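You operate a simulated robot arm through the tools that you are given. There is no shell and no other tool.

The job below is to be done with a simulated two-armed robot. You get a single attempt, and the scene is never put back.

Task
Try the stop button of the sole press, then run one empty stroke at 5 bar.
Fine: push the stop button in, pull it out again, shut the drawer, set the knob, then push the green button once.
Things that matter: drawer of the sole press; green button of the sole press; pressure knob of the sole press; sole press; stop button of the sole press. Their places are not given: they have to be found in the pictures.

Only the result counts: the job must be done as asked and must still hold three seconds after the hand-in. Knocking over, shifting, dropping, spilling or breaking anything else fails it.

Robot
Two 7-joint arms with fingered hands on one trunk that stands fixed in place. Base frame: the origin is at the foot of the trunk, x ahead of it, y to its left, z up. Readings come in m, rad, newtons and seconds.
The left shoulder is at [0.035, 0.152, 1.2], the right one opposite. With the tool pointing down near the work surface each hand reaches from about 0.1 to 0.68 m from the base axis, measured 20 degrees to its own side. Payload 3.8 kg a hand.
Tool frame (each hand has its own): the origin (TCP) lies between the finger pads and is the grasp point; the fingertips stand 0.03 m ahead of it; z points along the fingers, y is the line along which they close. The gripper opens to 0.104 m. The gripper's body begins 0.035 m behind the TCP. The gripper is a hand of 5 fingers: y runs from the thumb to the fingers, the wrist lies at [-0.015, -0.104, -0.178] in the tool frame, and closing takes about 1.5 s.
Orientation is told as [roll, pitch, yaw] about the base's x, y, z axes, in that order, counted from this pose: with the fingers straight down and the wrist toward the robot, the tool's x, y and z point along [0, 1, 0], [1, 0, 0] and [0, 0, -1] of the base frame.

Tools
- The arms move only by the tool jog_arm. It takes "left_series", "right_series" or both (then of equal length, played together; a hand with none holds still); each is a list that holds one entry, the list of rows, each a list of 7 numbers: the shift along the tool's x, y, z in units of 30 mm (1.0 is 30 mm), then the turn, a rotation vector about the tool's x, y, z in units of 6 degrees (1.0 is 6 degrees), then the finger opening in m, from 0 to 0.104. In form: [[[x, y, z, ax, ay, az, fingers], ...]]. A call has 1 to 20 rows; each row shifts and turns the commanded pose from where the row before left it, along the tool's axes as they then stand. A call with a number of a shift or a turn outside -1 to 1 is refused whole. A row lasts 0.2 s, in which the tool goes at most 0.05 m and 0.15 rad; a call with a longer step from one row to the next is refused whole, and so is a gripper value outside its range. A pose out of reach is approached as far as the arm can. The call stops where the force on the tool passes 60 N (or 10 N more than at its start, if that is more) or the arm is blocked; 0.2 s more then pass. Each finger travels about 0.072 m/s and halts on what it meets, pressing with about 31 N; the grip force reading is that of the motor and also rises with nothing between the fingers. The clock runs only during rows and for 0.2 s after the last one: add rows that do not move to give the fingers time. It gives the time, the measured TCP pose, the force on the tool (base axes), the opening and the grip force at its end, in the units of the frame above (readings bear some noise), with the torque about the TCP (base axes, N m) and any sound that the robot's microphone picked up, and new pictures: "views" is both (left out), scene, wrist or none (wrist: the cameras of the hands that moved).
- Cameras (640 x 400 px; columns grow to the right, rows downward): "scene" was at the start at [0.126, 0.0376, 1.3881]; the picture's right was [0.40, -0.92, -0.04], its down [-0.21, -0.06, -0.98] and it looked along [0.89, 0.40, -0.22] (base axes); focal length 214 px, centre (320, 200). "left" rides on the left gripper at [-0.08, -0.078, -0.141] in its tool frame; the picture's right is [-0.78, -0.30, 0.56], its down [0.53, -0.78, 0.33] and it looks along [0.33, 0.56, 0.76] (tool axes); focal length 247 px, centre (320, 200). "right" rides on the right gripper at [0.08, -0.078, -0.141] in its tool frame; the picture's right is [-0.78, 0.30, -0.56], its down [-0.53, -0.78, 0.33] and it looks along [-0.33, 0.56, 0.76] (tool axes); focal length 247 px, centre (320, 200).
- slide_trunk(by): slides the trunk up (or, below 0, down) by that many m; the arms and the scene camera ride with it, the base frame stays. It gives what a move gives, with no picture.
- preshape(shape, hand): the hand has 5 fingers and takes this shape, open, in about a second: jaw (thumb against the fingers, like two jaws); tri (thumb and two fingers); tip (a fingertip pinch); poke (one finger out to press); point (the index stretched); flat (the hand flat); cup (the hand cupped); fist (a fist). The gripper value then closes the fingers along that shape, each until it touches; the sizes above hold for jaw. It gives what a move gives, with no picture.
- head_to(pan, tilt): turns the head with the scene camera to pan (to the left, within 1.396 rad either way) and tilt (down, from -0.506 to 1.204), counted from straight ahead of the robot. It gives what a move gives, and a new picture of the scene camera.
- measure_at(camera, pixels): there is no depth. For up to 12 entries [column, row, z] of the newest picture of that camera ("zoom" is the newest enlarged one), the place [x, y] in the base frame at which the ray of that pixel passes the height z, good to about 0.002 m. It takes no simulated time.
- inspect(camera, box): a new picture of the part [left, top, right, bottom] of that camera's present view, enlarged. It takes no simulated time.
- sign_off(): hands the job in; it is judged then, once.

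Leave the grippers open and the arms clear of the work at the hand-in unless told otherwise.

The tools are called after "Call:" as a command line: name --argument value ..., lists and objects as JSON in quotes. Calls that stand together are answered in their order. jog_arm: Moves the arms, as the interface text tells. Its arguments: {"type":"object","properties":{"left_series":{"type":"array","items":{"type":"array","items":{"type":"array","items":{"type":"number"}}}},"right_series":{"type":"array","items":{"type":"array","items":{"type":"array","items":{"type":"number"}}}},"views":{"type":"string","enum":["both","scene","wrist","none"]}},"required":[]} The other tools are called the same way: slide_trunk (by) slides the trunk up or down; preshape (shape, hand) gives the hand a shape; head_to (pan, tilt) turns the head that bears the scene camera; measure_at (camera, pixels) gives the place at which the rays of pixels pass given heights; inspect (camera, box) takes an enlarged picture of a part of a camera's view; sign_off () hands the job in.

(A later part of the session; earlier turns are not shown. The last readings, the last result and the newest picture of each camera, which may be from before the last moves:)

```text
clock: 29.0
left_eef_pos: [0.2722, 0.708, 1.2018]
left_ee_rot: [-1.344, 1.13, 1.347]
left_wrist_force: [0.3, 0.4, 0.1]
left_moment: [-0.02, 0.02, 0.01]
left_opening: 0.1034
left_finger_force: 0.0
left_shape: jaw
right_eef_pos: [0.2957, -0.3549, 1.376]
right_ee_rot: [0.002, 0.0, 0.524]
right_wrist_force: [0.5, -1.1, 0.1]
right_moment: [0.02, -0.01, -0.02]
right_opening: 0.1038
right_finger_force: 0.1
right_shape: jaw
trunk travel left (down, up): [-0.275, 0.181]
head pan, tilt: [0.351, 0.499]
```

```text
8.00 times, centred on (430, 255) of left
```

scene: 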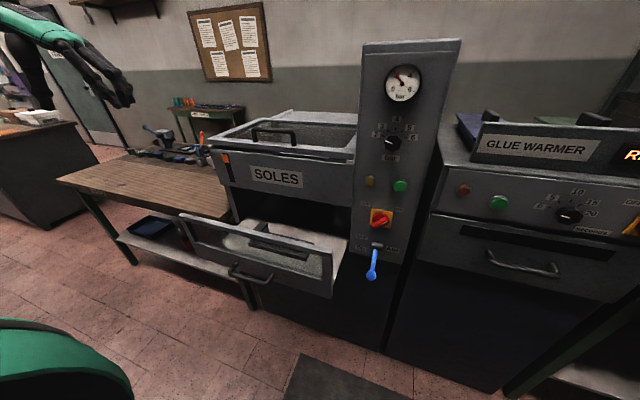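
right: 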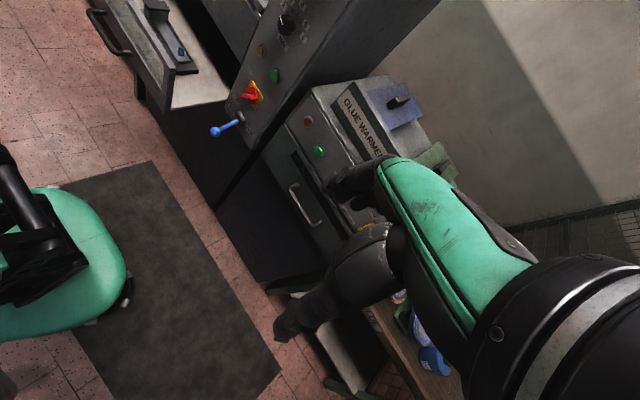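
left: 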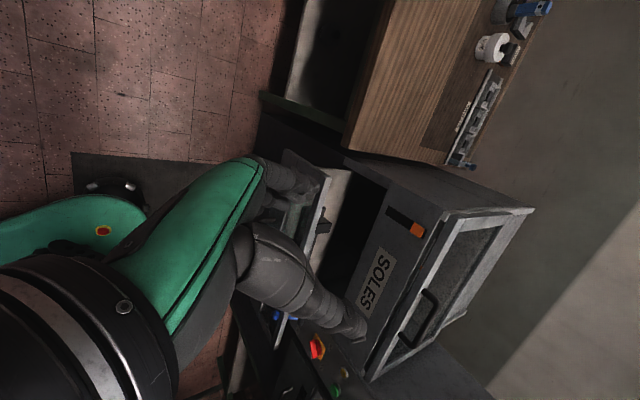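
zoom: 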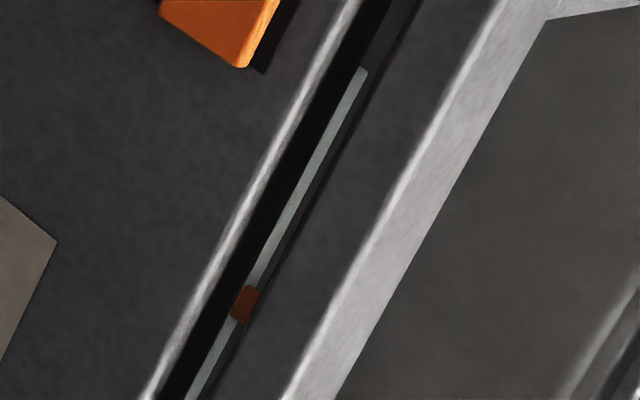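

The brown piece lies inside the chamber and isn't a button. The big unseen region is the press front under the open drawer. I'll bring the left hand back to its normal attitude and then go low in front of the press.

Call:
jog_arm --left_series '[[[0.809, -0.416, 0.416, 0, 0, 0, 0.104], [0.809, -0.416, 0.416, 0, 0, 0, 0.104], [0.809, -0.416, 0.416, 0, 0, 0, 0.104], [0.809, -0.416, 0.416, 0, 0, 0, 0.104], [0.809, -0.416, 0.416, 0, 0, 0, 0.104], [0.809, -0.416, 0.416, 0, 0, 0, 0.104], [-0.416, -0.905, -0.095, 0, 0, 0, 0.104], [-0.416, -0.905, -0.095, 0, 0, 0, 0.104], [0, 0, 0, 0, 0.707, 0.707, 0.104], [0, 0, 0, 0, 0.707, 0.707, 0.104], [0, 0, 0, 0, 0.707, 0.707, 0.104], [0, 0, 0, 0, 0.707, 0.707, 0.104], [0, 0, 0, 0, 0.707, 0.707, 0.104], [0, 0, 0, 0, 0.707, 0.707, 0.104], [0, 0, 0, 0, 0.707, 0.707, 0.104], [0, 0, 0, 0, 0.707, 0.707, 0.104], [0, 0, 0, 0, 0.707, 0.707, 0.104], [0, 0, 0, 0, 0.707, 0.707, 0.104], [0, 0, 0, 0, 0.707, 0.707, 0.104], [0, 0, 0, 0, 0.707, 0.707, 0.104]]]' --views "wrist"

Call:
inspect --camera "left" --box '[240, 60, 560, 260]'

Call:
jog_arm --left_series '[[[0, 0, 0, 0, 0.707, 0.707, 0.104], [0, 0, 0, 0, 0.707, 0.707, 0.104], [0, 0, 0, 0, 0.707, 0.707, 0.104], [0, 0, 0, 0, 0.707, 0.707, 0.104], [0, 0, 0, 0, 0.707, 0.707, 0.104], [0, 0, 0, 0, 0.707, 0.707, 0.104], [0, 0, 0, 0, 0.707, 0.707, 0.104], [0, 0, 0, 0, 0.707, 0.707, 0.104], [0, 0, 0, 0, 0.707, 0.707, 0.104], [0, 0, 0, 0, 0.707, 0.707, 0.104], [0, 0, 0, 0, 0.707, 0.707, 0.104], [0, 0, 0, 0, 0.707, 0.707, 0.104]]]' --views "both"

```text
clock: 33.2
left_eef_pos: [0.2713, 0.5246, 1.2613]
left_ee_rot: [-0.798, 0.354, 0.799]
left_wrist_force: [0.3, -0.4, 0.2]
left_moment: [0.04, -0.01, 0.01]
left_opening: 0.1038
left_finger_force: 0.0
left_shape: jaw
right_eef_pos: [0.2965, -0.356, 1.3761]
right_ee_rot: [0.002, 0.0, 0.521]
right_wrist_force: [0.7, 0.5, 0.4]
right_moment: [-0.02, 0.01, -0.01]
right_opening: 0.1037
right_finger_force: 0.1
right_shape: jaw
trunk travel left (down, up): [-0.275, 0.181]
head pan, tilt: [0.351, 0.499]
```

left: 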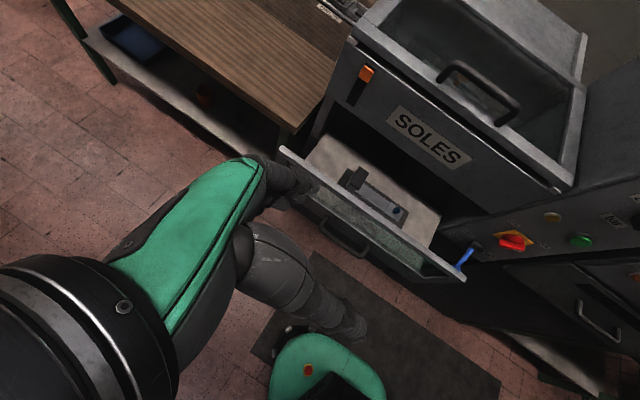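

```text
2.00 times, centred on (400, 160) of left
```

zoom: 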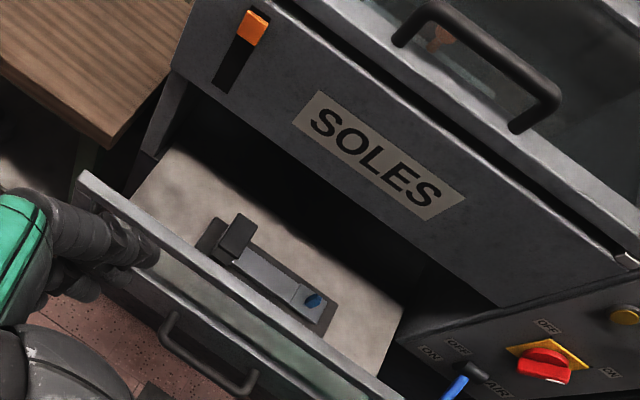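

```text
clock: 35.8
left_eef_pos: [0.2705, 0.526, 1.2629]
left_ee_rot: [0.001, -0.001, 0.001]
left_wrist_force: [0.6, 0.2, 0.2]
left_moment: [-0.03, -0.02, 0.0]
left_opening: 0.1038
left_finger_force: 0.0
left_shape: jaw
right_eef_pos: [0.295, -0.3553, 1.3757]
right_ee_rot: [0.003, 0.0, 0.523]
right_wrist_force: [-0.6, -0.8, 0.5]
right_moment: [0.02, 0.0, -0.03]
right_opening: 0.1037
right_finger_force: 0.1
right_shape: jaw
trunk travel left (down, up): [-0.275, 0.181]
head pan, tilt: [0.351, 0.499]
```

scene: 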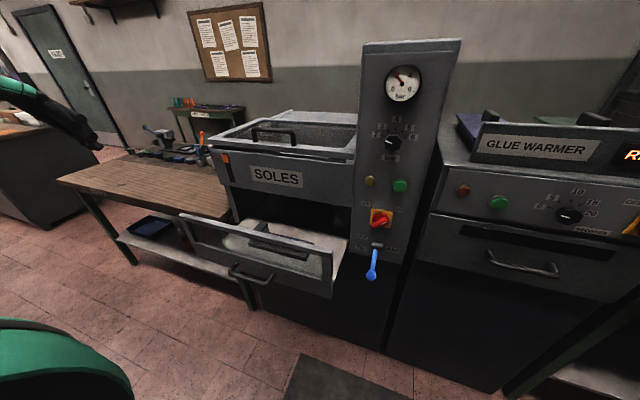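
left: 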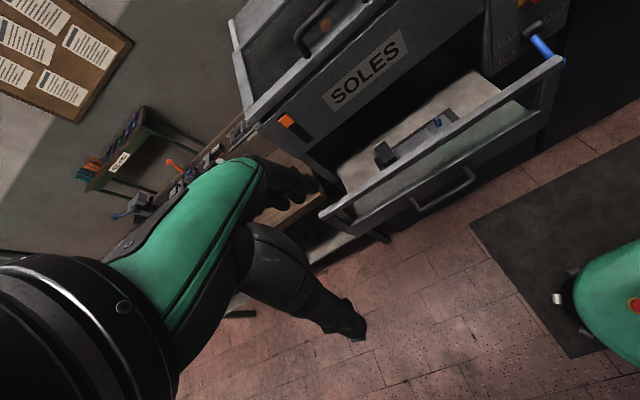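

Next I'll pitch the left hand up about 42° so its camera looks level, draw it back, then lower the trunk.

Call:
jog_arm --left_series '[[[0, 0, 0, -1, 0, 0, 0.104], [0, 0, 0, -1, 0, 0, 0.104], [0, 0, 0, -1, 0, 0, 0.104], [0, 0, 0, -1, 0, 0, 0.104], [0, 0, 0, -1, 0, 0, 0.104], [0, 0, 0, -1, 0, 0, 0.104], [0, 0, 0, -1, 0, 0, 0.104], [0, -0.743, -0.669, 0, 0, 0, 0.104], [0, -0.743, -0.669, 0, 0, 0, 0.104], [-1, 0, 0, 0, 0, 0, 0.104], [-1, 0, 0, 0, 0, 0, 0.104], [-1, 0, 0, 0, 0, 0, 0.104]]]' --views "none"

Call:
slide_trunk --by -0.25

Call:
jog_arm --left_series '[[[0, -0.669, 0.743, 0, 0, 0, 0.104], [0, -0.669, 0.743, 0, 0, 0, 0.104], [0, -0.669, 0.743, 0, 0, 0, 0.104], [0, -0.669, 0.743, 0, 0, 0, 0.104]]]' --views "both"

```text
clock: 38.4
left_eef_pos: [0.2124, 0.4353, 1.2604]
left_ee_rot: [0.0, -0.733, 0.002]
left_wrist_force: [-0.5, -0.2, 0.2]
left_moment: [0.0, 0.02, -0.01]
left_opening: 0.1037
left_finger_force: 0.0
left_shape: jaw
right_eef_pos: [0.2963, -0.3567, 1.3763]
right_ee_rot: [0.003, 0.0, 0.523]
right_wrist_force: [-0.3, -0.2, 0.3]
right_moment: [-0.02, -0.03, 0.02]
right_opening: 0.1034
right_finger_force: 0.0
right_shape: jaw
trunk travel left (down, up): [-0.275, 0.181]
head pan, tilt: [0.351, 0.499]
```

```text
clock: 41.0
left_eef_pos: [0.2109, 0.4351, 1.0123]
left_ee_rot: [0.0, -0.735, 0.002]
left_wrist_force: [0.4, 0.2, 0.1]
left_moment: [0.0, 0.02, 0.0]
left_opening: 0.1035
left_finger_force: 0.1
left_shape: jaw
right_eef_pos: [0.4047, -0.3564, 1.0246]
right_ee_rot: [0.136, 0.231, 0.542]
right_wrist_force: [-0.8, -0.1, -0.3]
right_moment: [-0.01, -0.02, 0.0]
right_opening: 0.1037
right_finger_force: 0.0
right_shape: jaw
trunk travel left (down, up): [-0.025, 0.431]
head pan, tilt: [0.351, 0.499]
```

```text
clock: 42.0
left_eef_pos: [0.2115, 0.435, 0.8898]
left_ee_rot: [0.001, -0.734, 0.001]
left_wrist_force: [-0.6, 0.4, 0.2]
left_moment: [-0.01, 0.0, -0.03]
left_opening: 0.1039
left_finger_force: 0.1
left_shape: jaw
right_eef_pos: [0.4031, -0.3567, 1.0225]
right_ee_rot: [0.136, 0.232, 0.543]
right_wrist_force: [0.5, 0.0, 0.3]
right_moment: [-0.01, -0.02, 0.0]
right_opening: 0.1039
right_finger_force: 0.1
right_shape: jaw
trunk travel left (down, up): [-0.025, 0.431]
head pan, tilt: [0.351, 0.499]
```

scene: 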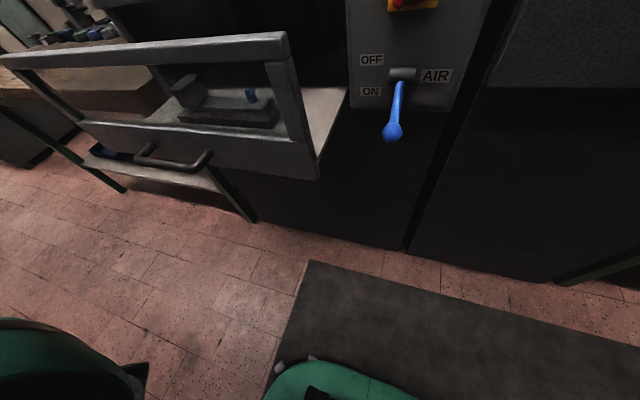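
left: 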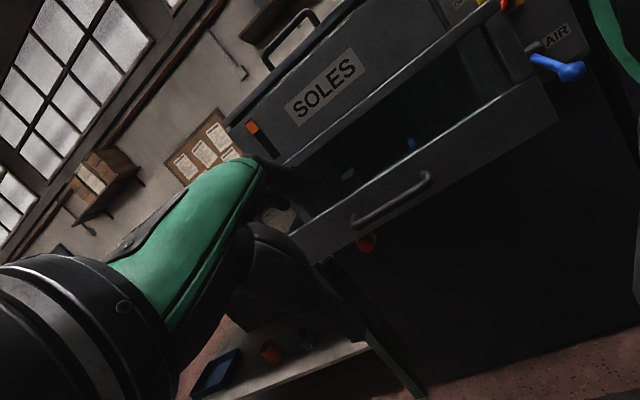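

Found it: a red round button at (366,242) in the left picture, on the press front just below the drawer. I'll zoom in.

Call:
inspect --camera "left" --box '[320, 200, 420, 280]'

Call:
inspect --camera "scene" --box '[60, 20, 340, 220]'

Call:
measure_at --camera "left" --pixels '[[366, 242, 0.8], [366, 242, 0.75], [366, 242, 0.7], [366, 242, 0.65], [366, 242, 0.6]]'

```text
5.00 times, centred on (370, 240) of left
```

zoom: 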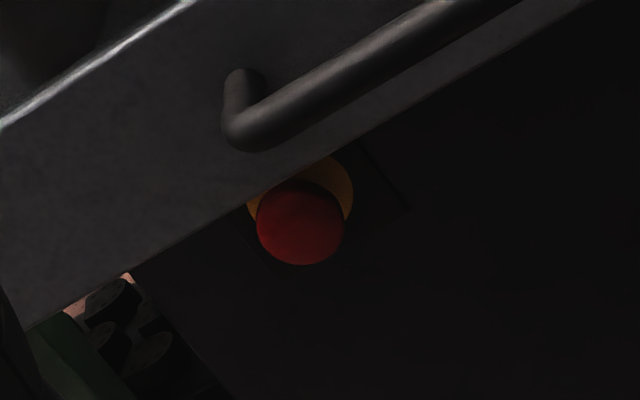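

```text
2.00 times, centred on (200, 120) of scene
```

zoom: 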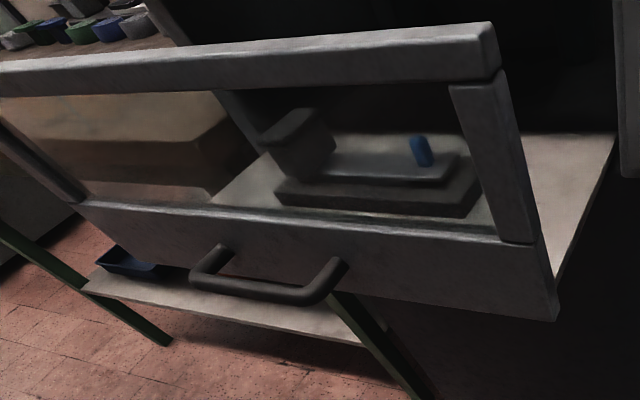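

```text
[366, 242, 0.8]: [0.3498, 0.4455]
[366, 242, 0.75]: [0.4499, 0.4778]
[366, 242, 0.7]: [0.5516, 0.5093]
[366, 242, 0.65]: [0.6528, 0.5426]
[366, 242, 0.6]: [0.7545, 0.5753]
```

It's a red mushroom on a yellow disc. I'll lower the left hand another 0.12 m for a second sight line.

Call:
jog_arm --left_series '[[[0, -0.669, 0.743, 0, 0, 0, 0.104], [0, -0.669, 0.743, 0, 0, 0, 0.104], [0, -0.669, 0.743, 0, 0, 0, 0.104], [0, -0.669, 0.743, 0, 0, 0, 0.104], [-1, 0, 0, 0, 0, 0, 0.104], [-1, 0, 0, 0, 0, 0, 0.104]]]' --views "wrist"

Call:
inspect --camera "left" --box '[290, 130, 450, 250]'

```text
clock: 43.3
left_eef_pos: [0.2088, 0.4226, 0.7988]
left_ee_rot: [0.231, -0.727, -0.184]
left_wrist_force: [0.4, 0.4, -0.4]
left_moment: [0.0, 0.04, -0.04]
left_opening: 0.1039
left_finger_force: 0.0
left_shape: jaw
left hand out of reach, approached as far as the arm can: row 5, 6
right_eef_pos: [0.4035, -0.3566, 1.0232]
right_ee_rot: [0.136, 0.229, 0.542]
right_wrist_force: [-0.5, 0.4, -0.3]
right_moment: [0.02, 0.0, 0.02]
right_opening: 0.1038
right_finger_force: 0.1
right_shape: jaw
trunk travel left (down, up): [-0.025, 0.431]
head pan, tilt: [0.351, 0.499]
stopped in row 6 (left hand): the arm was blocked; the commanded pose is now the measured one
```

left: 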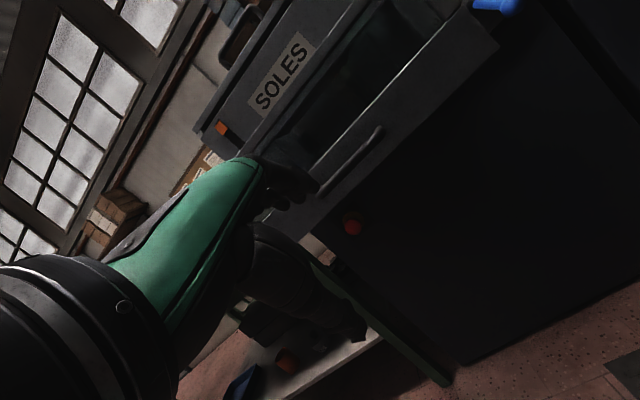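

```text
3.33 times, centred on (370, 190) of left
```

zoom: 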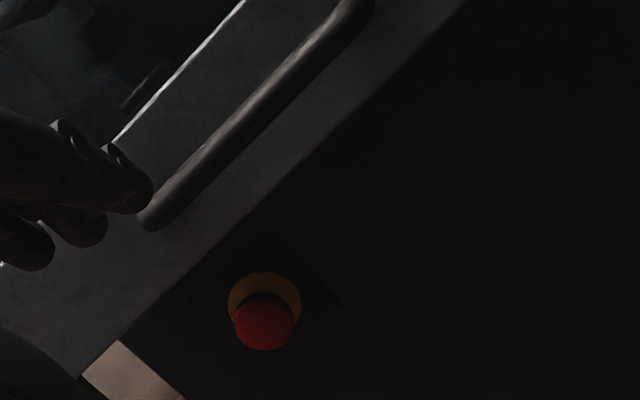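

The arm met itself or the trunk, but the view is good. The button centre is at (353.2,226.6) here, and was at (366,244.4) before. I'll measure this ray.

Call:
measure_at --camera "left" --pixels '[[353.2, 226.6, 0.75], [353.2, 226.6, 0.7], [353.2, 226.6, 0.65], [353.2, 226.6, 0.6]]'

```text
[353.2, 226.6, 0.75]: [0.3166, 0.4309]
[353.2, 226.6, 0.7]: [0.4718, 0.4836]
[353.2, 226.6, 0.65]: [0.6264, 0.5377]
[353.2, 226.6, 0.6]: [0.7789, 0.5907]
```

Intersecting gives the stop button near (0.675, 0.55, 0.634). Now I'll locate the drawer's lower right front corner: (318.5,179) now, and (331.8,298.4) from 0.25 m higher with the same head pose. I'll also locate the handle.

Call:
measure_at --camera "scene" --pixels '[[318.5, 179, 0.8], [318.5, 179, 0.75], [318.5, 179, 0.7], [331.8, 298.4, 0.6], [331.8, 298.4, 0.55], [331.8, 298.4, 0.5], [331.8, 298.4, 0.45], [249, 141, 0.8], [249, 141, 0.85], [170, 150, 0.8], [215, 168, 0.75], [135, 155, 0.75]]'

Call:
inspect --camera "left" --box '[250, 90, 510, 250]'

```text
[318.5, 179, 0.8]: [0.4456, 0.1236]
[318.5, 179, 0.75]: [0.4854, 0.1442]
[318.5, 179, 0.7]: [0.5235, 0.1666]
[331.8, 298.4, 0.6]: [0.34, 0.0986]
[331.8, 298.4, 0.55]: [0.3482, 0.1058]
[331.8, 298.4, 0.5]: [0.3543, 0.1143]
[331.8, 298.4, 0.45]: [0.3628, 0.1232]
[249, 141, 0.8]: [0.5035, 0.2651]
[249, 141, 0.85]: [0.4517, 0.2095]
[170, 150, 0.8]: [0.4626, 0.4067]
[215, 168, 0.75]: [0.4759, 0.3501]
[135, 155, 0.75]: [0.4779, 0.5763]
```

```text
2.46 times, centred on (380, 170) of left
```

zoom: 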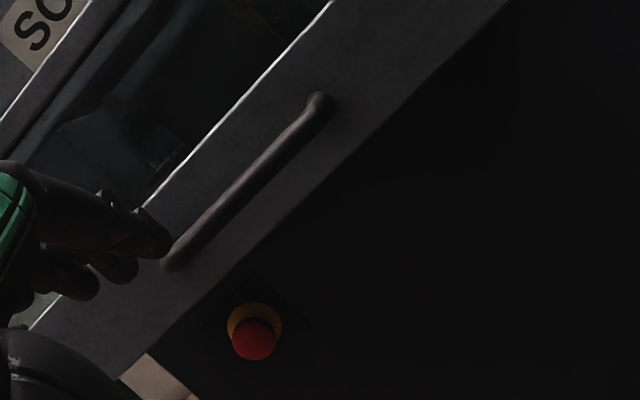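

The head tilts with the trunk, so only rays measured on their own pictures count. I'll cross the scene ray for the drawer's lower right corner with the left camera's ray to the same corner at about (497,47). I'll do the same for the left handle post.

Call:
measure_at --camera "left" --pixels '[[497, 47, 0.85], [497, 47, 0.8], [497, 47, 0.75], [508, 127, 0.75], [320, 201, 0.8], [320, 201, 0.75], [340, 200, 0.75], [340, 200, 0.7], [380, 131, 0.8], [380, 131, 0.75]]'

Call:
inspect --camera "left" --box '[430, 0, 560, 90]'

Call:
head_to --pan 0.7 --tilt 0.3

```text
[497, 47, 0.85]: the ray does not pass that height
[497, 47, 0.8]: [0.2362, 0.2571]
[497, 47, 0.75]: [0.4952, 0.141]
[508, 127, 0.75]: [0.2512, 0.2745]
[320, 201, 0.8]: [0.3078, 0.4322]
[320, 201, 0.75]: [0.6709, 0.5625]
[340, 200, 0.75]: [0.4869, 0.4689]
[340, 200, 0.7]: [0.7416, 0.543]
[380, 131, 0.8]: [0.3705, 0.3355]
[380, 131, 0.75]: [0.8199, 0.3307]
```

```text
4.44 times, centred on (495, 45) of left
```

zoom: 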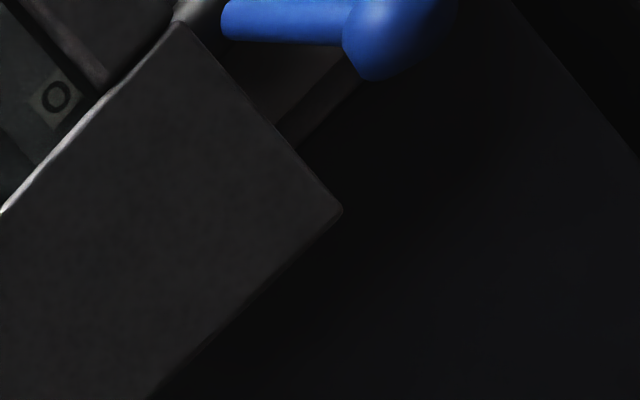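

```text
clock: 44.1
left_eef_pos: [0.2089, 0.4233, 0.7996]
left_ee_rot: [0.234, -0.728, -0.182]
left_wrist_force: [0.3, -0.1, 0.2]
left_moment: [-0.01, -0.01, 0.02]
left_opening: 0.1041
left_finger_force: 0.1
left_shape: jaw
right_eef_pos: [0.4045, -0.3569, 1.0233]
right_ee_rot: [0.137, 0.23, 0.542]
right_wrist_force: [0.0, 1.3, -0.1]
right_moment: [0.03, 0.02, 0.0]
right_opening: 0.1036
right_finger_force: 0.1
right_shape: jaw
trunk travel left (down, up): [-0.025, 0.431]
head pan, tilt: [0.7, 0.3]
```

scene: 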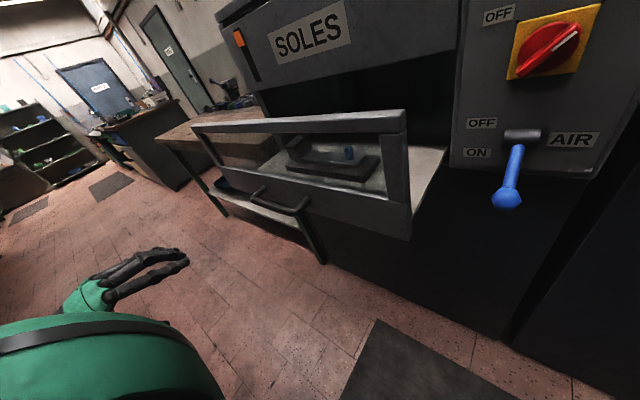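

The corner rays agree: the drawer front is at x≈0.49 and its bottom edge at z≈0.75, so there is about 0.11 m of room above the stop button. I'll bring the left hand forward slightly and turn it so the fingers point forward: pitch about −65°, yaw about +20°.

Call:
jog_arm --left_series '[[[0, 0, 0, 0, -0.735, 0, 0.104], [0, 0, 0, 0, -0.735, 0, 0.104], [0, 0, 0, 0, -0.735, 0, 0.104], [0.183, 0.734, 0.653, 0, 0, 0, 0.104], [0.183, 0.734, 0.653, 0, 0, 0, 0.104], [0.183, 0.734, 0.653, 0, 0, 0, 0.104], [0.983, -0.137, -0.122, 0, 0, 0, 0.104], [0, 0, 0, 0, 0.68, -0.762, 0.104], [0, 0, 0, 0, 0.68, -0.762, 0.104], [0, 0, 0, 0, 0.68, -0.762, 0.104], [0, 0, 0, 0, 0.68, -0.762, 0.104], [0, 0, 0, 0, 0.68, -0.762, 0.104], [0, 0, 0, -0.96, 0, 0, 0.104], [0, 0, 0, -0.96, 0, 0, 0.104], [0, 0, 0, -0.96, 0, 0, 0.104], [0, 0, 0, -0.96, 0, 0, 0.104]]]' --views "both"

```text
clock: 47.5
left_eef_pos: [0.3, 0.5241, 0.8298]
left_ee_rot: [0.323, -1.094, 0.016]
left_wrist_force: [-0.2, 0.5, 0.5]
left_moment: [0.01, -0.01, 0.0]
left_opening: 0.1038
left_finger_force: 0.0
left_shape: jaw
left hand out of reach, approached as far as the arm can: row 9, 10, 11, 12
right_eef_pos: [0.4053, -0.3562, 1.0232]
right_ee_rot: [0.136, 0.23, 0.541]
right_wrist_force: [0.2, -0.5, 0.1]
right_moment: [0.01, -0.01, -0.01]
right_opening: 0.1039
right_finger_force: 0.1
right_shape: jaw
trunk travel left (down, up): [-0.025, 0.431]
head pan, tilt: [0.7, 0.3]
stopped in row 16 (left hand): the arm was blocked; the commanded pose is now the measured one
```

scene: 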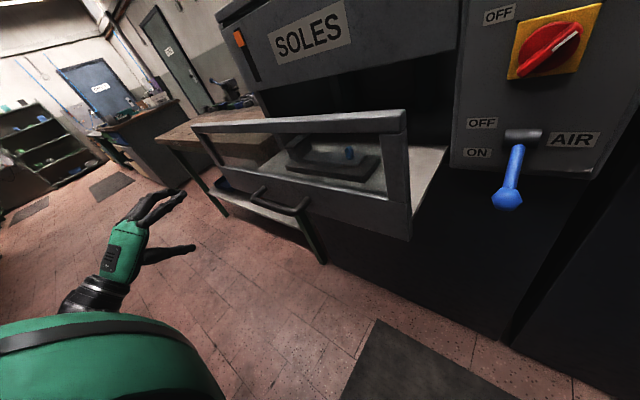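
left: 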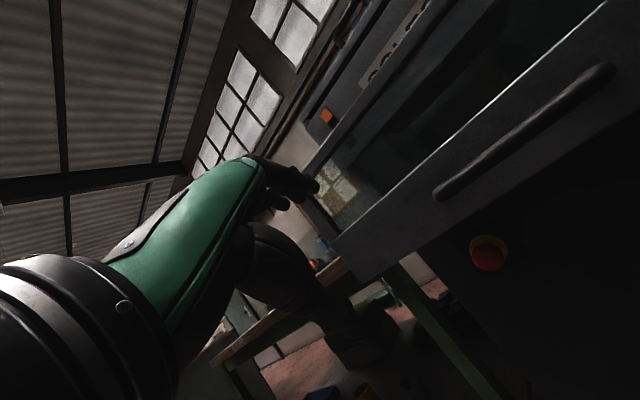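

The hand now points forward-left and down (about (0.84, 0.33, −0.43)), which suits. The arm only folds too tightly this close in. I'll measure the button at about (488,256) from here for another fix, and zoom first.

Call:
inspect --camera "left" --box '[400, 170, 560, 290]'

Call:
measure_at --camera "left" --pixels '[[487, 257, 0.75], [487, 257, 0.7], [487, 257, 0.65], [487, 257, 0.6], [443, 193, 0.8], [443, 193, 0.75], [605, 73, 0.8], [605, 73, 0.85], [352, 280, 0.75], [352, 280, 0.8]]'

```text
3.33 times, centred on (480, 230) of left
```

zoom: 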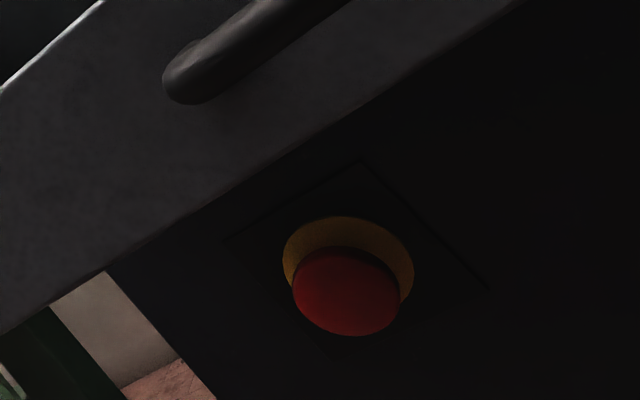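

```text
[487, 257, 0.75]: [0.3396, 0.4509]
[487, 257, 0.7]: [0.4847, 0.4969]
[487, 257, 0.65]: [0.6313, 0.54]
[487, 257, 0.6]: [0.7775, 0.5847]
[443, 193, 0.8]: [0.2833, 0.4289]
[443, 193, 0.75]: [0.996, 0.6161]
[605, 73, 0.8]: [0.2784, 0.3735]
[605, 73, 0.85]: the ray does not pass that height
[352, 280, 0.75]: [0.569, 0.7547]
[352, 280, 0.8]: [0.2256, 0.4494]
```

The fixes agree: the stop button face centre is near (0.67, 0.552, 0.637), the mushroom about 5–6 cm wide. I'll move the left hand forward 0.08 and down 0.18 m to get under the drawer's level, then pitch the fingers up more.

Call:
jog_arm --left_series '[[[-0.297, 0.459, 0.838, 0, 0, 0, 0.104], [-0.297, 0.459, 0.838, 0, 0, 0, 0.104], [-0.21, 0.32, 0.587, 0, 0, 0, 0.104], [-0.146, -0.889, 0.435, 0, 0, 0, 0.104], [-0.146, -0.889, 0.435, 0, 0, 0, 0.104], [-0.146, -0.889, 0.435, 0, 0, 0, 0.104], [-0.146, -0.889, 0.435, 0, 0, 0, 0.104], [-0.146, -0.889, 0.435, 0, 0, 0, 0.104], [-0.146, -0.889, 0.435, 0, 0, 0, 0.104]]]' --views "both"

```text
clock: 49.1
left_eef_pos: [0.3931, 0.5357, 0.7567]
left_ee_rot: [0.637, -1.062, -0.309]
left_wrist_force: [0.2, -0.4, 0.6]
left_moment: [-0.03, 0.0, -0.01]
left_opening: 0.104
left_finger_force: 0.0
left_shape: jaw
right_eef_pos: [0.4031, -0.3576, 1.026]
right_ee_rot: [0.134, 0.228, 0.542]
right_wrist_force: [-1.4, -0.1, 0.5]
right_moment: [-0.01, 0.0, 0.03]
right_opening: 0.1038
right_finger_force: 0.0
right_shape: jaw
trunk travel left (down, up): [-0.025, 0.431]
head pan, tilt: [0.7, 0.3]
stopped in row 8 (left hand): the arm was blocked; the commanded pose is now the measured one
```

scene: 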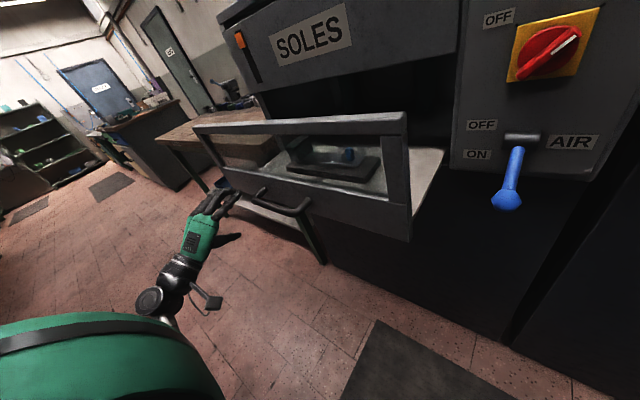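
left: 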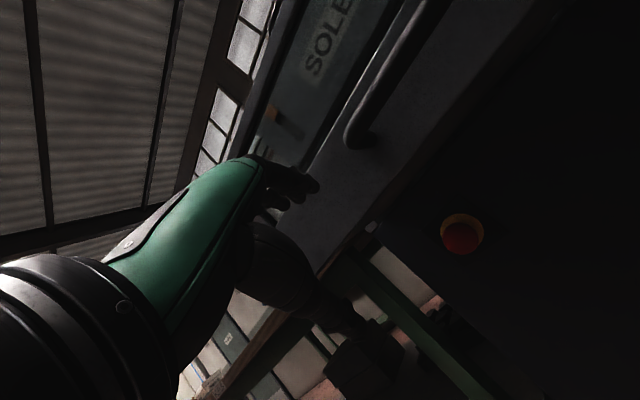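

The tool feels no force, so the arm itself jams in this palm-down pose. A thumb-up pose (fingers forward, closing sideways) is thinner under the drawer and more natural, so I'll back up and away first.

Call:
jog_arm --left_series '[[[0.251, -0.464, -0.85, 0, 0, 0, 0.104], [0.251, -0.464, -0.85, 0, 0, 0, 0.104], [0.29, 0.873, -0.392, 0, 0, 0, 0.104], [0.29, 0.873, -0.392, 0, 0, 0, 0.104], [0.29, 0.873, -0.392, 0, 0, 0, 0.104], [0.29, 0.873, -0.392, 0, 0, 0, 0.104], [0.29, 0.873, -0.392, 0, 0, 0, 0.104], [-0.924, 0.148, -0.354, 0, 0, 0, 0.104], [0, 0, 0, -0.152, -0.208, -0.966, 0.104], [0, 0, 0, -0.152, -0.208, -0.966, 0.104], [0, 0, 0, -0.152, -0.208, -0.966, 0.104], [0, 0, 0, -0.152, -0.208, -0.966, 0.104], [0, 0, 0, -0.152, -0.208, -0.966, 0.104], [0, 0, 0, -0.152, -0.208, -0.966, 0.104], [0, 0, 0, -0.152, -0.208, -0.966, 0.104], [0, 0, 0, -0.152, -0.208, -0.966, 0.104], [0, 0, 0, -0.152, -0.208, -0.966, 0.104], [0, 0, 0, -0.152, -0.208, -0.966, 0.104], [0, 0, 0, -0.152, -0.208, -0.966, 0.104], [0, 0, 0, -0.152, -0.208, -0.966, 0.104]]]' --views "both"

```text
clock: 53.4
left_eef_pos: [0.3353, 0.5772, 0.8872]
left_ee_rot: [-1.379, -0.601, 1.67]
left_wrist_force: [0.4, 0.8, 0.2]
left_moment: [-0.01, -0.02, -0.01]
left_opening: 0.1038
left_finger_force: 0.0
left_shape: jaw
left hand out of reach, approached as far as the arm can: row 9, 10, 11, 12, 13, 14, 15, 16, 17, 18, 19, 20
right_eef_pos: [0.4032, -0.3558, 1.023]
right_ee_rot: [0.137, 0.232, 0.541]
right_wrist_force: [1.0, -0.4, 0.2]
right_moment: [0.0, 0.0, 0.01]
right_opening: 0.1035
right_finger_force: 0.0
right_shape: jaw
trunk travel left (down, up): [-0.025, 0.431]
head pan, tilt: [0.7, 0.3]
```

scene: 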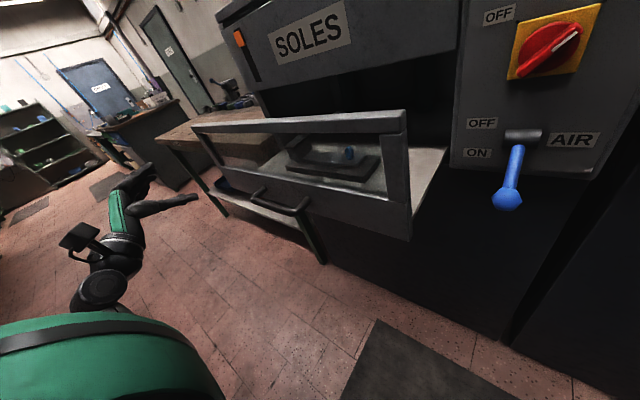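
left: 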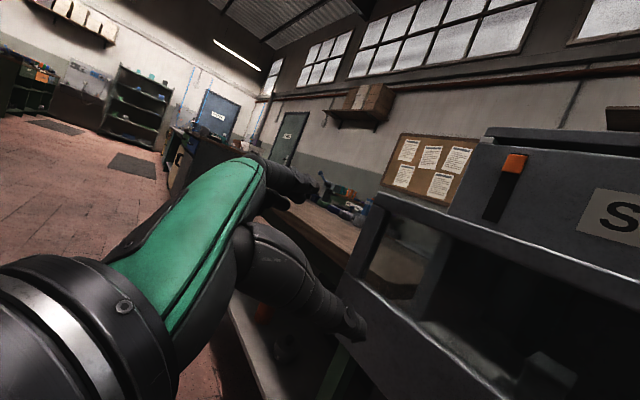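

The hand is turning thumb-up as intended; it's only folded too close to the shoulder. I'll finish the rotation, then move down and forward, where the reach is better.

Call:
jog_arm --left_series '[[[0, 0, 0, -0.152, -0.208, -0.966, 0.104], [0, 0, 0, -0.152, -0.208, -0.966, 0.104], [0, 0, 0, -0.152, -0.208, -0.966, 0.104], [0, 0, 0, -0.152, -0.208, -0.966, 0.104], [0, 0, 0, -0.152, -0.208, -0.966, 0.104], [0, 0, 0, -0.152, -0.208, -0.966, 0.104], [1, 0, 0, 0, 0, 0, 0.104], [1, 0, 0, 0, 0, 0, 0.104], [1, 0, 0, 0, 0, 0, 0.104], [1, 0, 0, 0, 0, 0, 0.104], [1, 0, 0, 0, 0, 0, 0.104], [1, 0, 0, 0, 0, 0, 0.104]]]' --views "both"

```text
clock: 55.6
left_eef_pos: [0.3424, 0.629, 0.8325]
left_ee_rot: [-1.64, -0.163, 1.838]
left_wrist_force: [-0.3, 0.2, -0.5]
left_moment: [0.02, -0.01, -0.01]
left_opening: 0.1038
left_finger_force: 0.0
left_shape: jaw
left hand out of reach, approached as far as the arm can: row 1, 2, 3, 4, 5, 6
right_eef_pos: [0.4044, -0.3569, 1.022]
right_ee_rot: [0.136, 0.23, 0.542]
right_wrist_force: [-0.6, 0.1, 0.0]
right_moment: [0.02, 0.03, 0.0]
right_opening: 0.1036
right_finger_force: 0.1
right_shape: jaw
trunk travel left (down, up): [-0.025, 0.431]
head pan, tilt: [0.7, 0.3]
stopped in row 11 (left hand): the arm was blocked; the commanded pose is now the measured one
```

scene: 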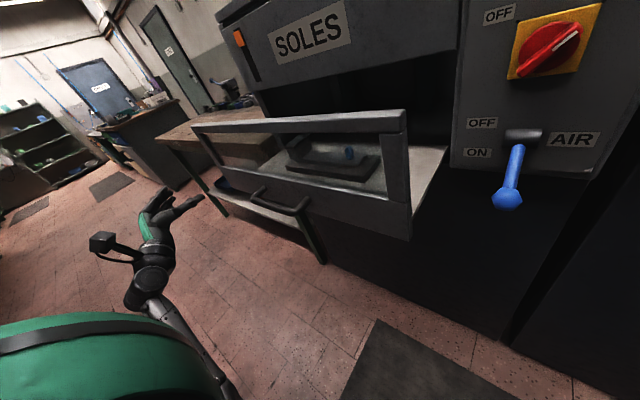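
left: 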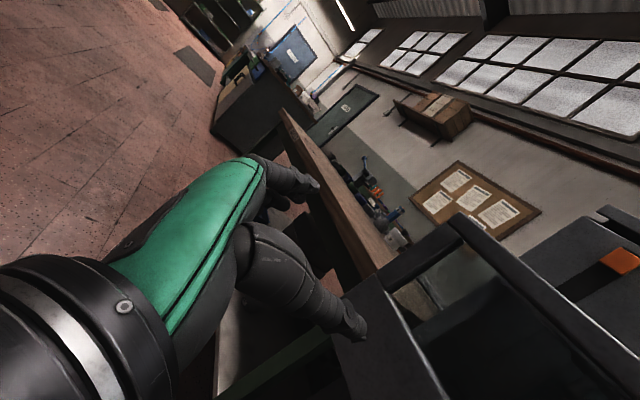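

The elbow folds low and inside because the shoulder is now too close. Raising the trunk 0.08 m should let the arm hang straighter. Then I'll shift right 0.1 m and down 0.24 m in this thumb-up pose.

Call:
slide_trunk --by 0.08

Call:
jog_arm --left_series '[[[-0.174, -0.951, -0.252, 0, 0, 0, 0.104], [-0.174, -0.951, -0.252, 0, 0, 0, 0.104], [-0.174, -0.951, -0.252, 0, 0, 0, 0.104], [-0.174, -0.951, -0.252, 0, 0, 0, 0.104], [0.985, -0.162, -0.068, 0, 0, 0, 0.104], [0.985, -0.162, -0.068, 0, 0, 0, 0.104], [0.985, -0.162, -0.068, 0, 0, 0, 0.104], [0.985, -0.162, -0.068, 0, 0, 0, 0.104], [0.985, -0.162, -0.068, 0, 0, 0, 0.104], [0.985, -0.162, -0.068, 0, 0, 0, 0.104], [0.985, -0.162, -0.068, 0, 0, 0, 0.104]]]' --views "both"

```text
clock: 56.8
left_eef_pos: [0.343, 0.6285, 0.9114]
left_ee_rot: [-1.639, -0.161, 1.838]
left_wrist_force: [0.0, -0.7, 0.0]
left_moment: [0.02, -0.04, -0.03]
left_opening: 0.1037
left_finger_force: 0.1
left_shape: jaw
right_eef_pos: [0.4042, -0.3556, 1.1023]
right_ee_rot: [0.138, 0.23, 0.538]
right_wrist_force: [-0.5, -0.5, -0.1]
right_moment: [0.02, 0.04, -0.02]
right_opening: 0.1037
right_finger_force: 0.1
right_shape: jaw
trunk travel left (down, up): [-0.105, 0.351]
head pan, tilt: [0.7, 0.3]
```

```text
clock: 57.9
left_eef_pos: [0.3694, 0.5318, 0.9708]
left_ee_rot: [-1.868, -0.161, 1.866]
left_wrist_force: [0.0, -0.3, -0.3]
left_moment: [-0.04, 0.02, -0.02]
left_opening: 0.1038
left_finger_force: 0.1
left_shape: jaw
left hand out of reach, approached as far as the arm can: row 3, 4
right_eef_pos: [0.4028, -0.3548, 1.1042]
right_ee_rot: [0.136, 0.228, 0.538]
right_wrist_force: [0.2, 0.4, 0.1]
right_moment: [0.02, 0.0, 0.01]
right_opening: 0.1037
right_finger_force: 0.0
right_shape: jaw
trunk travel left (down, up): [-0.105, 0.351]
head pan, tilt: [0.7, 0.3]
stopped in row 5 (left hand): the arm was blocked; the commanded pose is now the measured one
```

scene: 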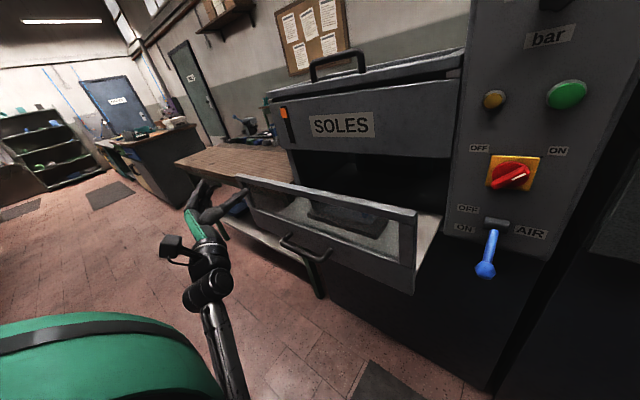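
left: 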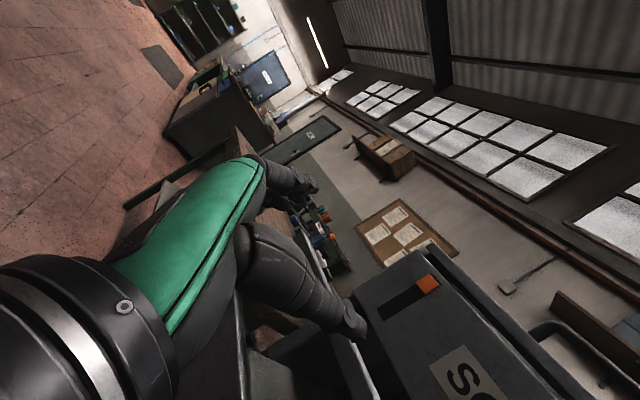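

The wrist came too near the shoulder: the arm can't fold tighter. I'll go around by moving left first (y≈0.68), levelling the fingers, then descending to about z 0.68.

Call:
jog_arm --left_series '[[[0.231, 0.945, 0.233, 0, 0, 0, 0.104], [0.231, 0.945, 0.233, 0, 0, 0, 0.104], [0.231, 0.945, 0.233, 0, 0, 0, 0.104], [0.231, 0.945, 0.233, 0, 0, 0, 0.104], [0.231, 0.945, 0.233, 0, 0, 0, 0.104], [0, 0, 0, 0, 0.95, 0, 0.104], [0, 0, 0, 0, 0.95, 0, 0.104], [0, 0, 0, 0, 0.95, 0, 0.104], [0.987, -0.16, 0, 0, 0, 0, 0.104], [0.987, -0.16, 0, 0, 0, 0, 0.104], [0.987, -0.16, 0, 0, 0, 0, 0.104], [0.987, -0.16, 0, 0, 0, 0, 0.104], [0.987, -0.16, 0, 0, 0, 0, 0.104]]]' --views "both"

Call:
measure_at --camera "scene" --pixels '[[200, 170, 0.88], [320, 297, 0.0], [310, 270, 0.1]]'

```text
clock: 60.6
left_eef_pos: [0.3704, 0.6803, 0.8165]
left_ee_rot: [-1.57, -0.164, 1.868]
left_wrist_force: [-0.1, -0.1, -0.9]
left_moment: [0.0, 0.0, 0.0]
left_opening: 0.1038
left_finger_force: 0.1
left_shape: jaw
right_eef_pos: [0.4041, -0.3553, 1.102]
right_ee_rot: [0.136, 0.229, 0.537]
right_wrist_force: [0.3, 0.3, 0.0]
right_moment: [0.03, 0.01, -0.01]
right_opening: 0.1033
right_finger_force: 0.0
right_shape: jaw
trunk travel left (down, up): [-0.105, 0.351]
head pan, tilt: [0.7, 0.3]
```

scene: 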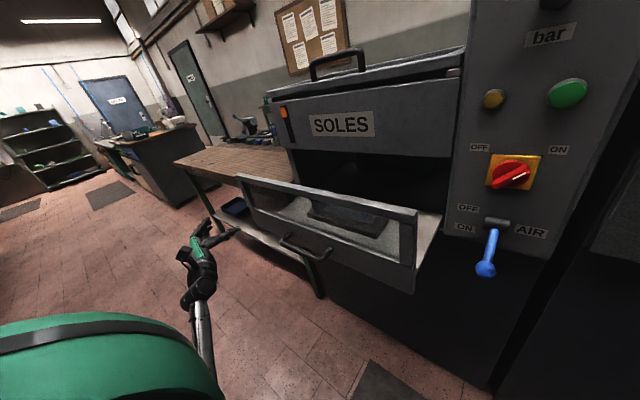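
left: 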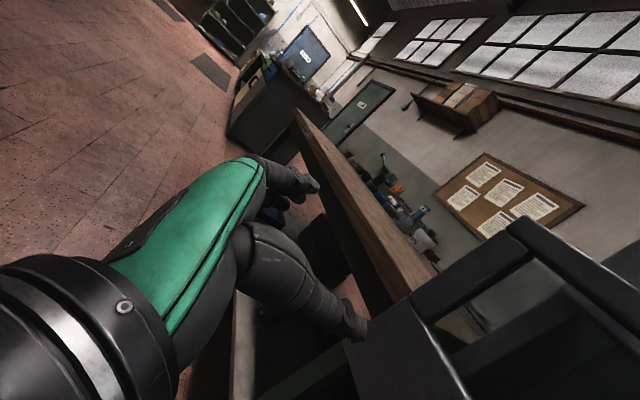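

```text
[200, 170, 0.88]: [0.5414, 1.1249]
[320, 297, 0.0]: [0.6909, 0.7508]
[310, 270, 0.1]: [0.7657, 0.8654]
```

It descends freely. I'll go on down 0.165 m, then right 0.12 m.

Call:
jog_arm --left_series '[[[0.987, -0.16, 0, 0, 0, 0, 0.104], [0.987, -0.16, 0, 0, 0, 0, 0.104], [0.987, -0.16, 0, 0, 0, 0, 0.104], [0.987, -0.16, 0, 0, 0, 0, 0.104], [0.987, -0.16, 0, 0, 0, 0, 0.104], [0.987, -0.16, 0, 0, 0, 0, 0.104], [-0.153, -0.945, -0.291, 0, 0, 0, 0.104], [-0.153, -0.945, -0.291, 0, 0, 0, 0.104], [-0.153, -0.945, -0.291, 0, 0, 0, 0.104], [-0.153, -0.945, -0.291, 0, 0, 0, 0.104]]]' --views "both"

```text
clock: 62.9
left_eef_pos: [0.3685, 0.5603, 0.6405]
left_ee_rot: [-1.569, -0.164, 1.867]
left_wrist_force: [-0.4, 0.0, -0.2]
left_moment: [-0.02, 0.01, -0.02]
left_opening: 0.104
left_finger_force: 0.0
left_shape: jaw
right_eef_pos: [0.4054, -0.3558, 1.1036]
right_ee_rot: [0.138, 0.228, 0.538]
right_wrist_force: [0.0, 0.4, -0.3]
right_moment: [0.01, 0.0, -0.01]
right_opening: 0.1035
right_finger_force: 0.1
right_shape: jaw
trunk travel left (down, up): [-0.105, 0.351]
head pan, tilt: [0.7, 0.3]
```

scene: 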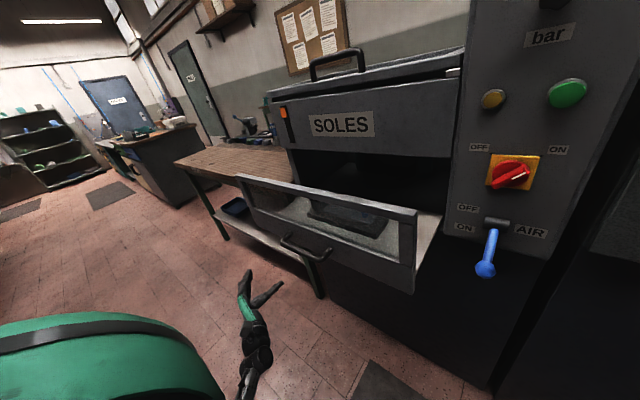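
left: 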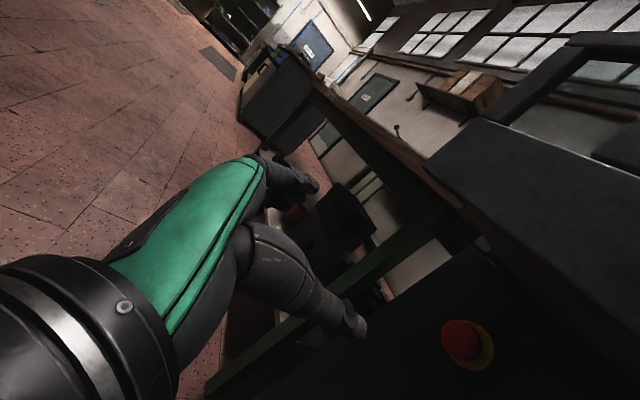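

Now the hand is below the drawer level at (0.3685, 0.560, 0.6405), and the stop button is visible at about (463,340). I'll zoom and measure again.

Call:
inspect --camera "left" --box '[400, 280, 540, 390]'

Call:
measure_at --camera "left" --pixels '[[463, 340, 0.66], [463, 340, 0.64], [463, 340, 0.62], [463, 340, 0.6], [480, 343, 0.62], [480, 343, 0.6]]'

```text
3.64 times, centred on (470, 335) of left
```

zoom: 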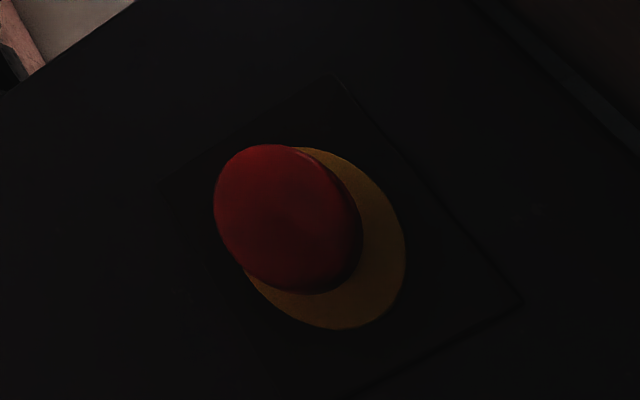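

```text
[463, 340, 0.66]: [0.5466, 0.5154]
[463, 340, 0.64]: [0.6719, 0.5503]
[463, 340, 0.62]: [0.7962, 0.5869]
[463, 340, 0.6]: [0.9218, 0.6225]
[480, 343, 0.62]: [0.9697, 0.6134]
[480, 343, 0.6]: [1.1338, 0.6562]
```

The mushroom centre is confirmed at about (0.665, 0.550, 0.641). I'll shift 0.02 m right and close the fingers to push with the closed tips.

Call:
jog_arm --left_series '[[[-0.1, -0.63, -0.194, 0, 0, 0, 0.06], [0, 0, 0, 0, 0, 0, 0.04], [0, 0, 0, 0, 0, 0, 0.02], [0, 0, 0, 0, 0, 0, 0], [0, 0, 0, 0, 0, 0, 0], [0, 0, 0, 0, 0, 0, 0], [0, 0, 0, 0, 0, 0, 0], [0, 0, 0, 0, 0, 0, 0], [0, 0, 0, 0, 0, 0, 0], [0, 0, 0, 0, 0, 0, 0]]]' --views "both"

```text
clock: 65.0
left_eef_pos: [0.3674, 0.5404, 0.6416]
left_ee_rot: [-1.569, -0.163, 1.867]
left_wrist_force: [-0.3, 0.2, 0.0]
left_moment: [-0.01, 0.05, -0.03]
left_opening: 0.0
left_finger_force: 31.1
left_shape: jaw
right_eef_pos: [0.403, -0.355, 1.1026]
right_ee_rot: [0.138, 0.229, 0.54]
right_wrist_force: [-0.3, 0.9, 0.7]
right_moment: [0.0, 0.01, -0.01]
right_opening: 0.1038
right_finger_force: 0.0
right_shape: jaw
trunk travel left (down, up): [-0.105, 0.351]
head pan, tilt: [0.7, 0.3]
```

scene: 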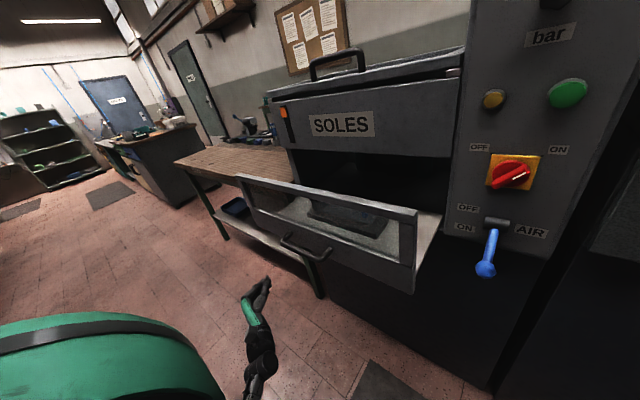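
left: 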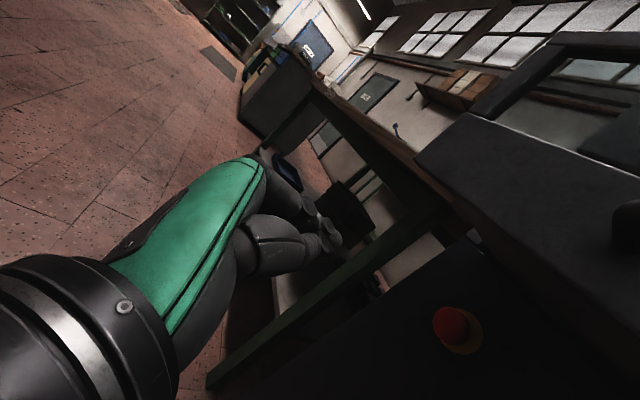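

The closed tips are at about (330,240) in the wrist picture. To keep the wrist camera box clear of the drawer bottom I'll roll the hand 15°, then advance 0.18 m toward the button.

Call:
jog_arm --left_series '[[[0, 0, 0, 0, 0, 0.85, 0], [0, 0, 0, 0, 0, 0.85, 0], [0, 0, 0, 0, 0, 0.85, 0], [-0.121, -0.265, 0.957, 0, 0, 0, 0], [-0.121, -0.265, 0.957, 0, 0, 0, 0], [-0.121, -0.265, 0.957, 0, 0, 0, 0], [-0.121, -0.265, 0.957, 0, 0, 0, 0], [-0.121, -0.265, 0.957, 0, 0, 0, 0], [-0.121, -0.265, 0.957, 0, 0, 0, 0]]]' --views "both"

```text
clock: 67.0
left_eef_pos: [0.5506, 0.5425, 0.6395]
left_ee_rot: [-1.567, -0.429, 1.866]
left_wrist_force: [-0.1, 0.7, -0.4]
left_moment: [0.0, -0.02, 0.01]
left_opening: 0.0001
left_finger_force: 31.2
left_shape: jaw
right_eef_pos: [0.4046, -0.3553, 1.1028]
right_ee_rot: [0.139, 0.231, 0.537]
right_wrist_force: [0.3, 0.5, -0.8]
right_moment: [0.0, 0.05, 0.0]
right_opening: 0.1036
right_finger_force: 0.1
right_shape: jaw
trunk travel left (down, up): [-0.105, 0.351]
head pan, tilt: [0.7, 0.3]
```

scene: 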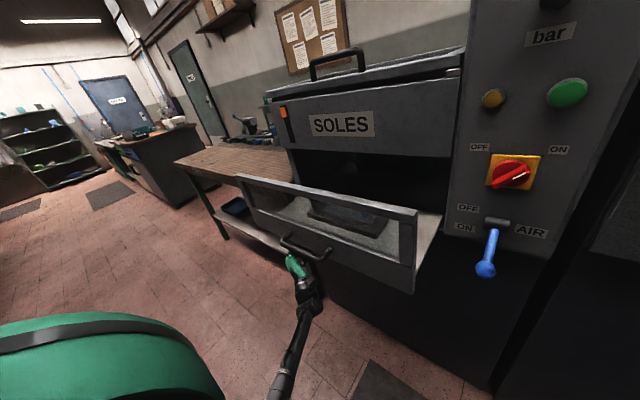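
left: 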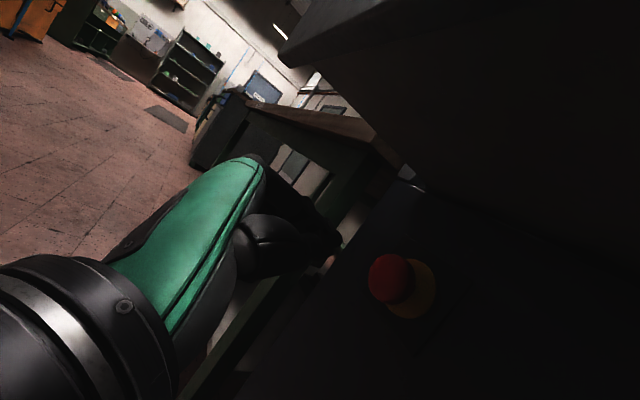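

The button face is now at about (390,278). I'll measure again before contact.

Call:
inspect --camera "left" --box '[290, 200, 470, 340]'

Call:
measure_at --camera "left" --pixels '[[390, 278, 0.65], [390, 278, 0.64], [390, 278, 0.63]]'

```text
2.86 times, centred on (380, 270) of left
```

zoom: 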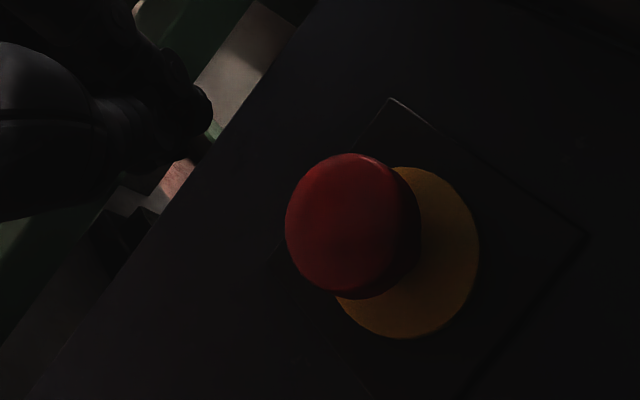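

```text
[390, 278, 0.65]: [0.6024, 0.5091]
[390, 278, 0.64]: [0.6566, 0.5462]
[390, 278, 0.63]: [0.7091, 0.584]
```

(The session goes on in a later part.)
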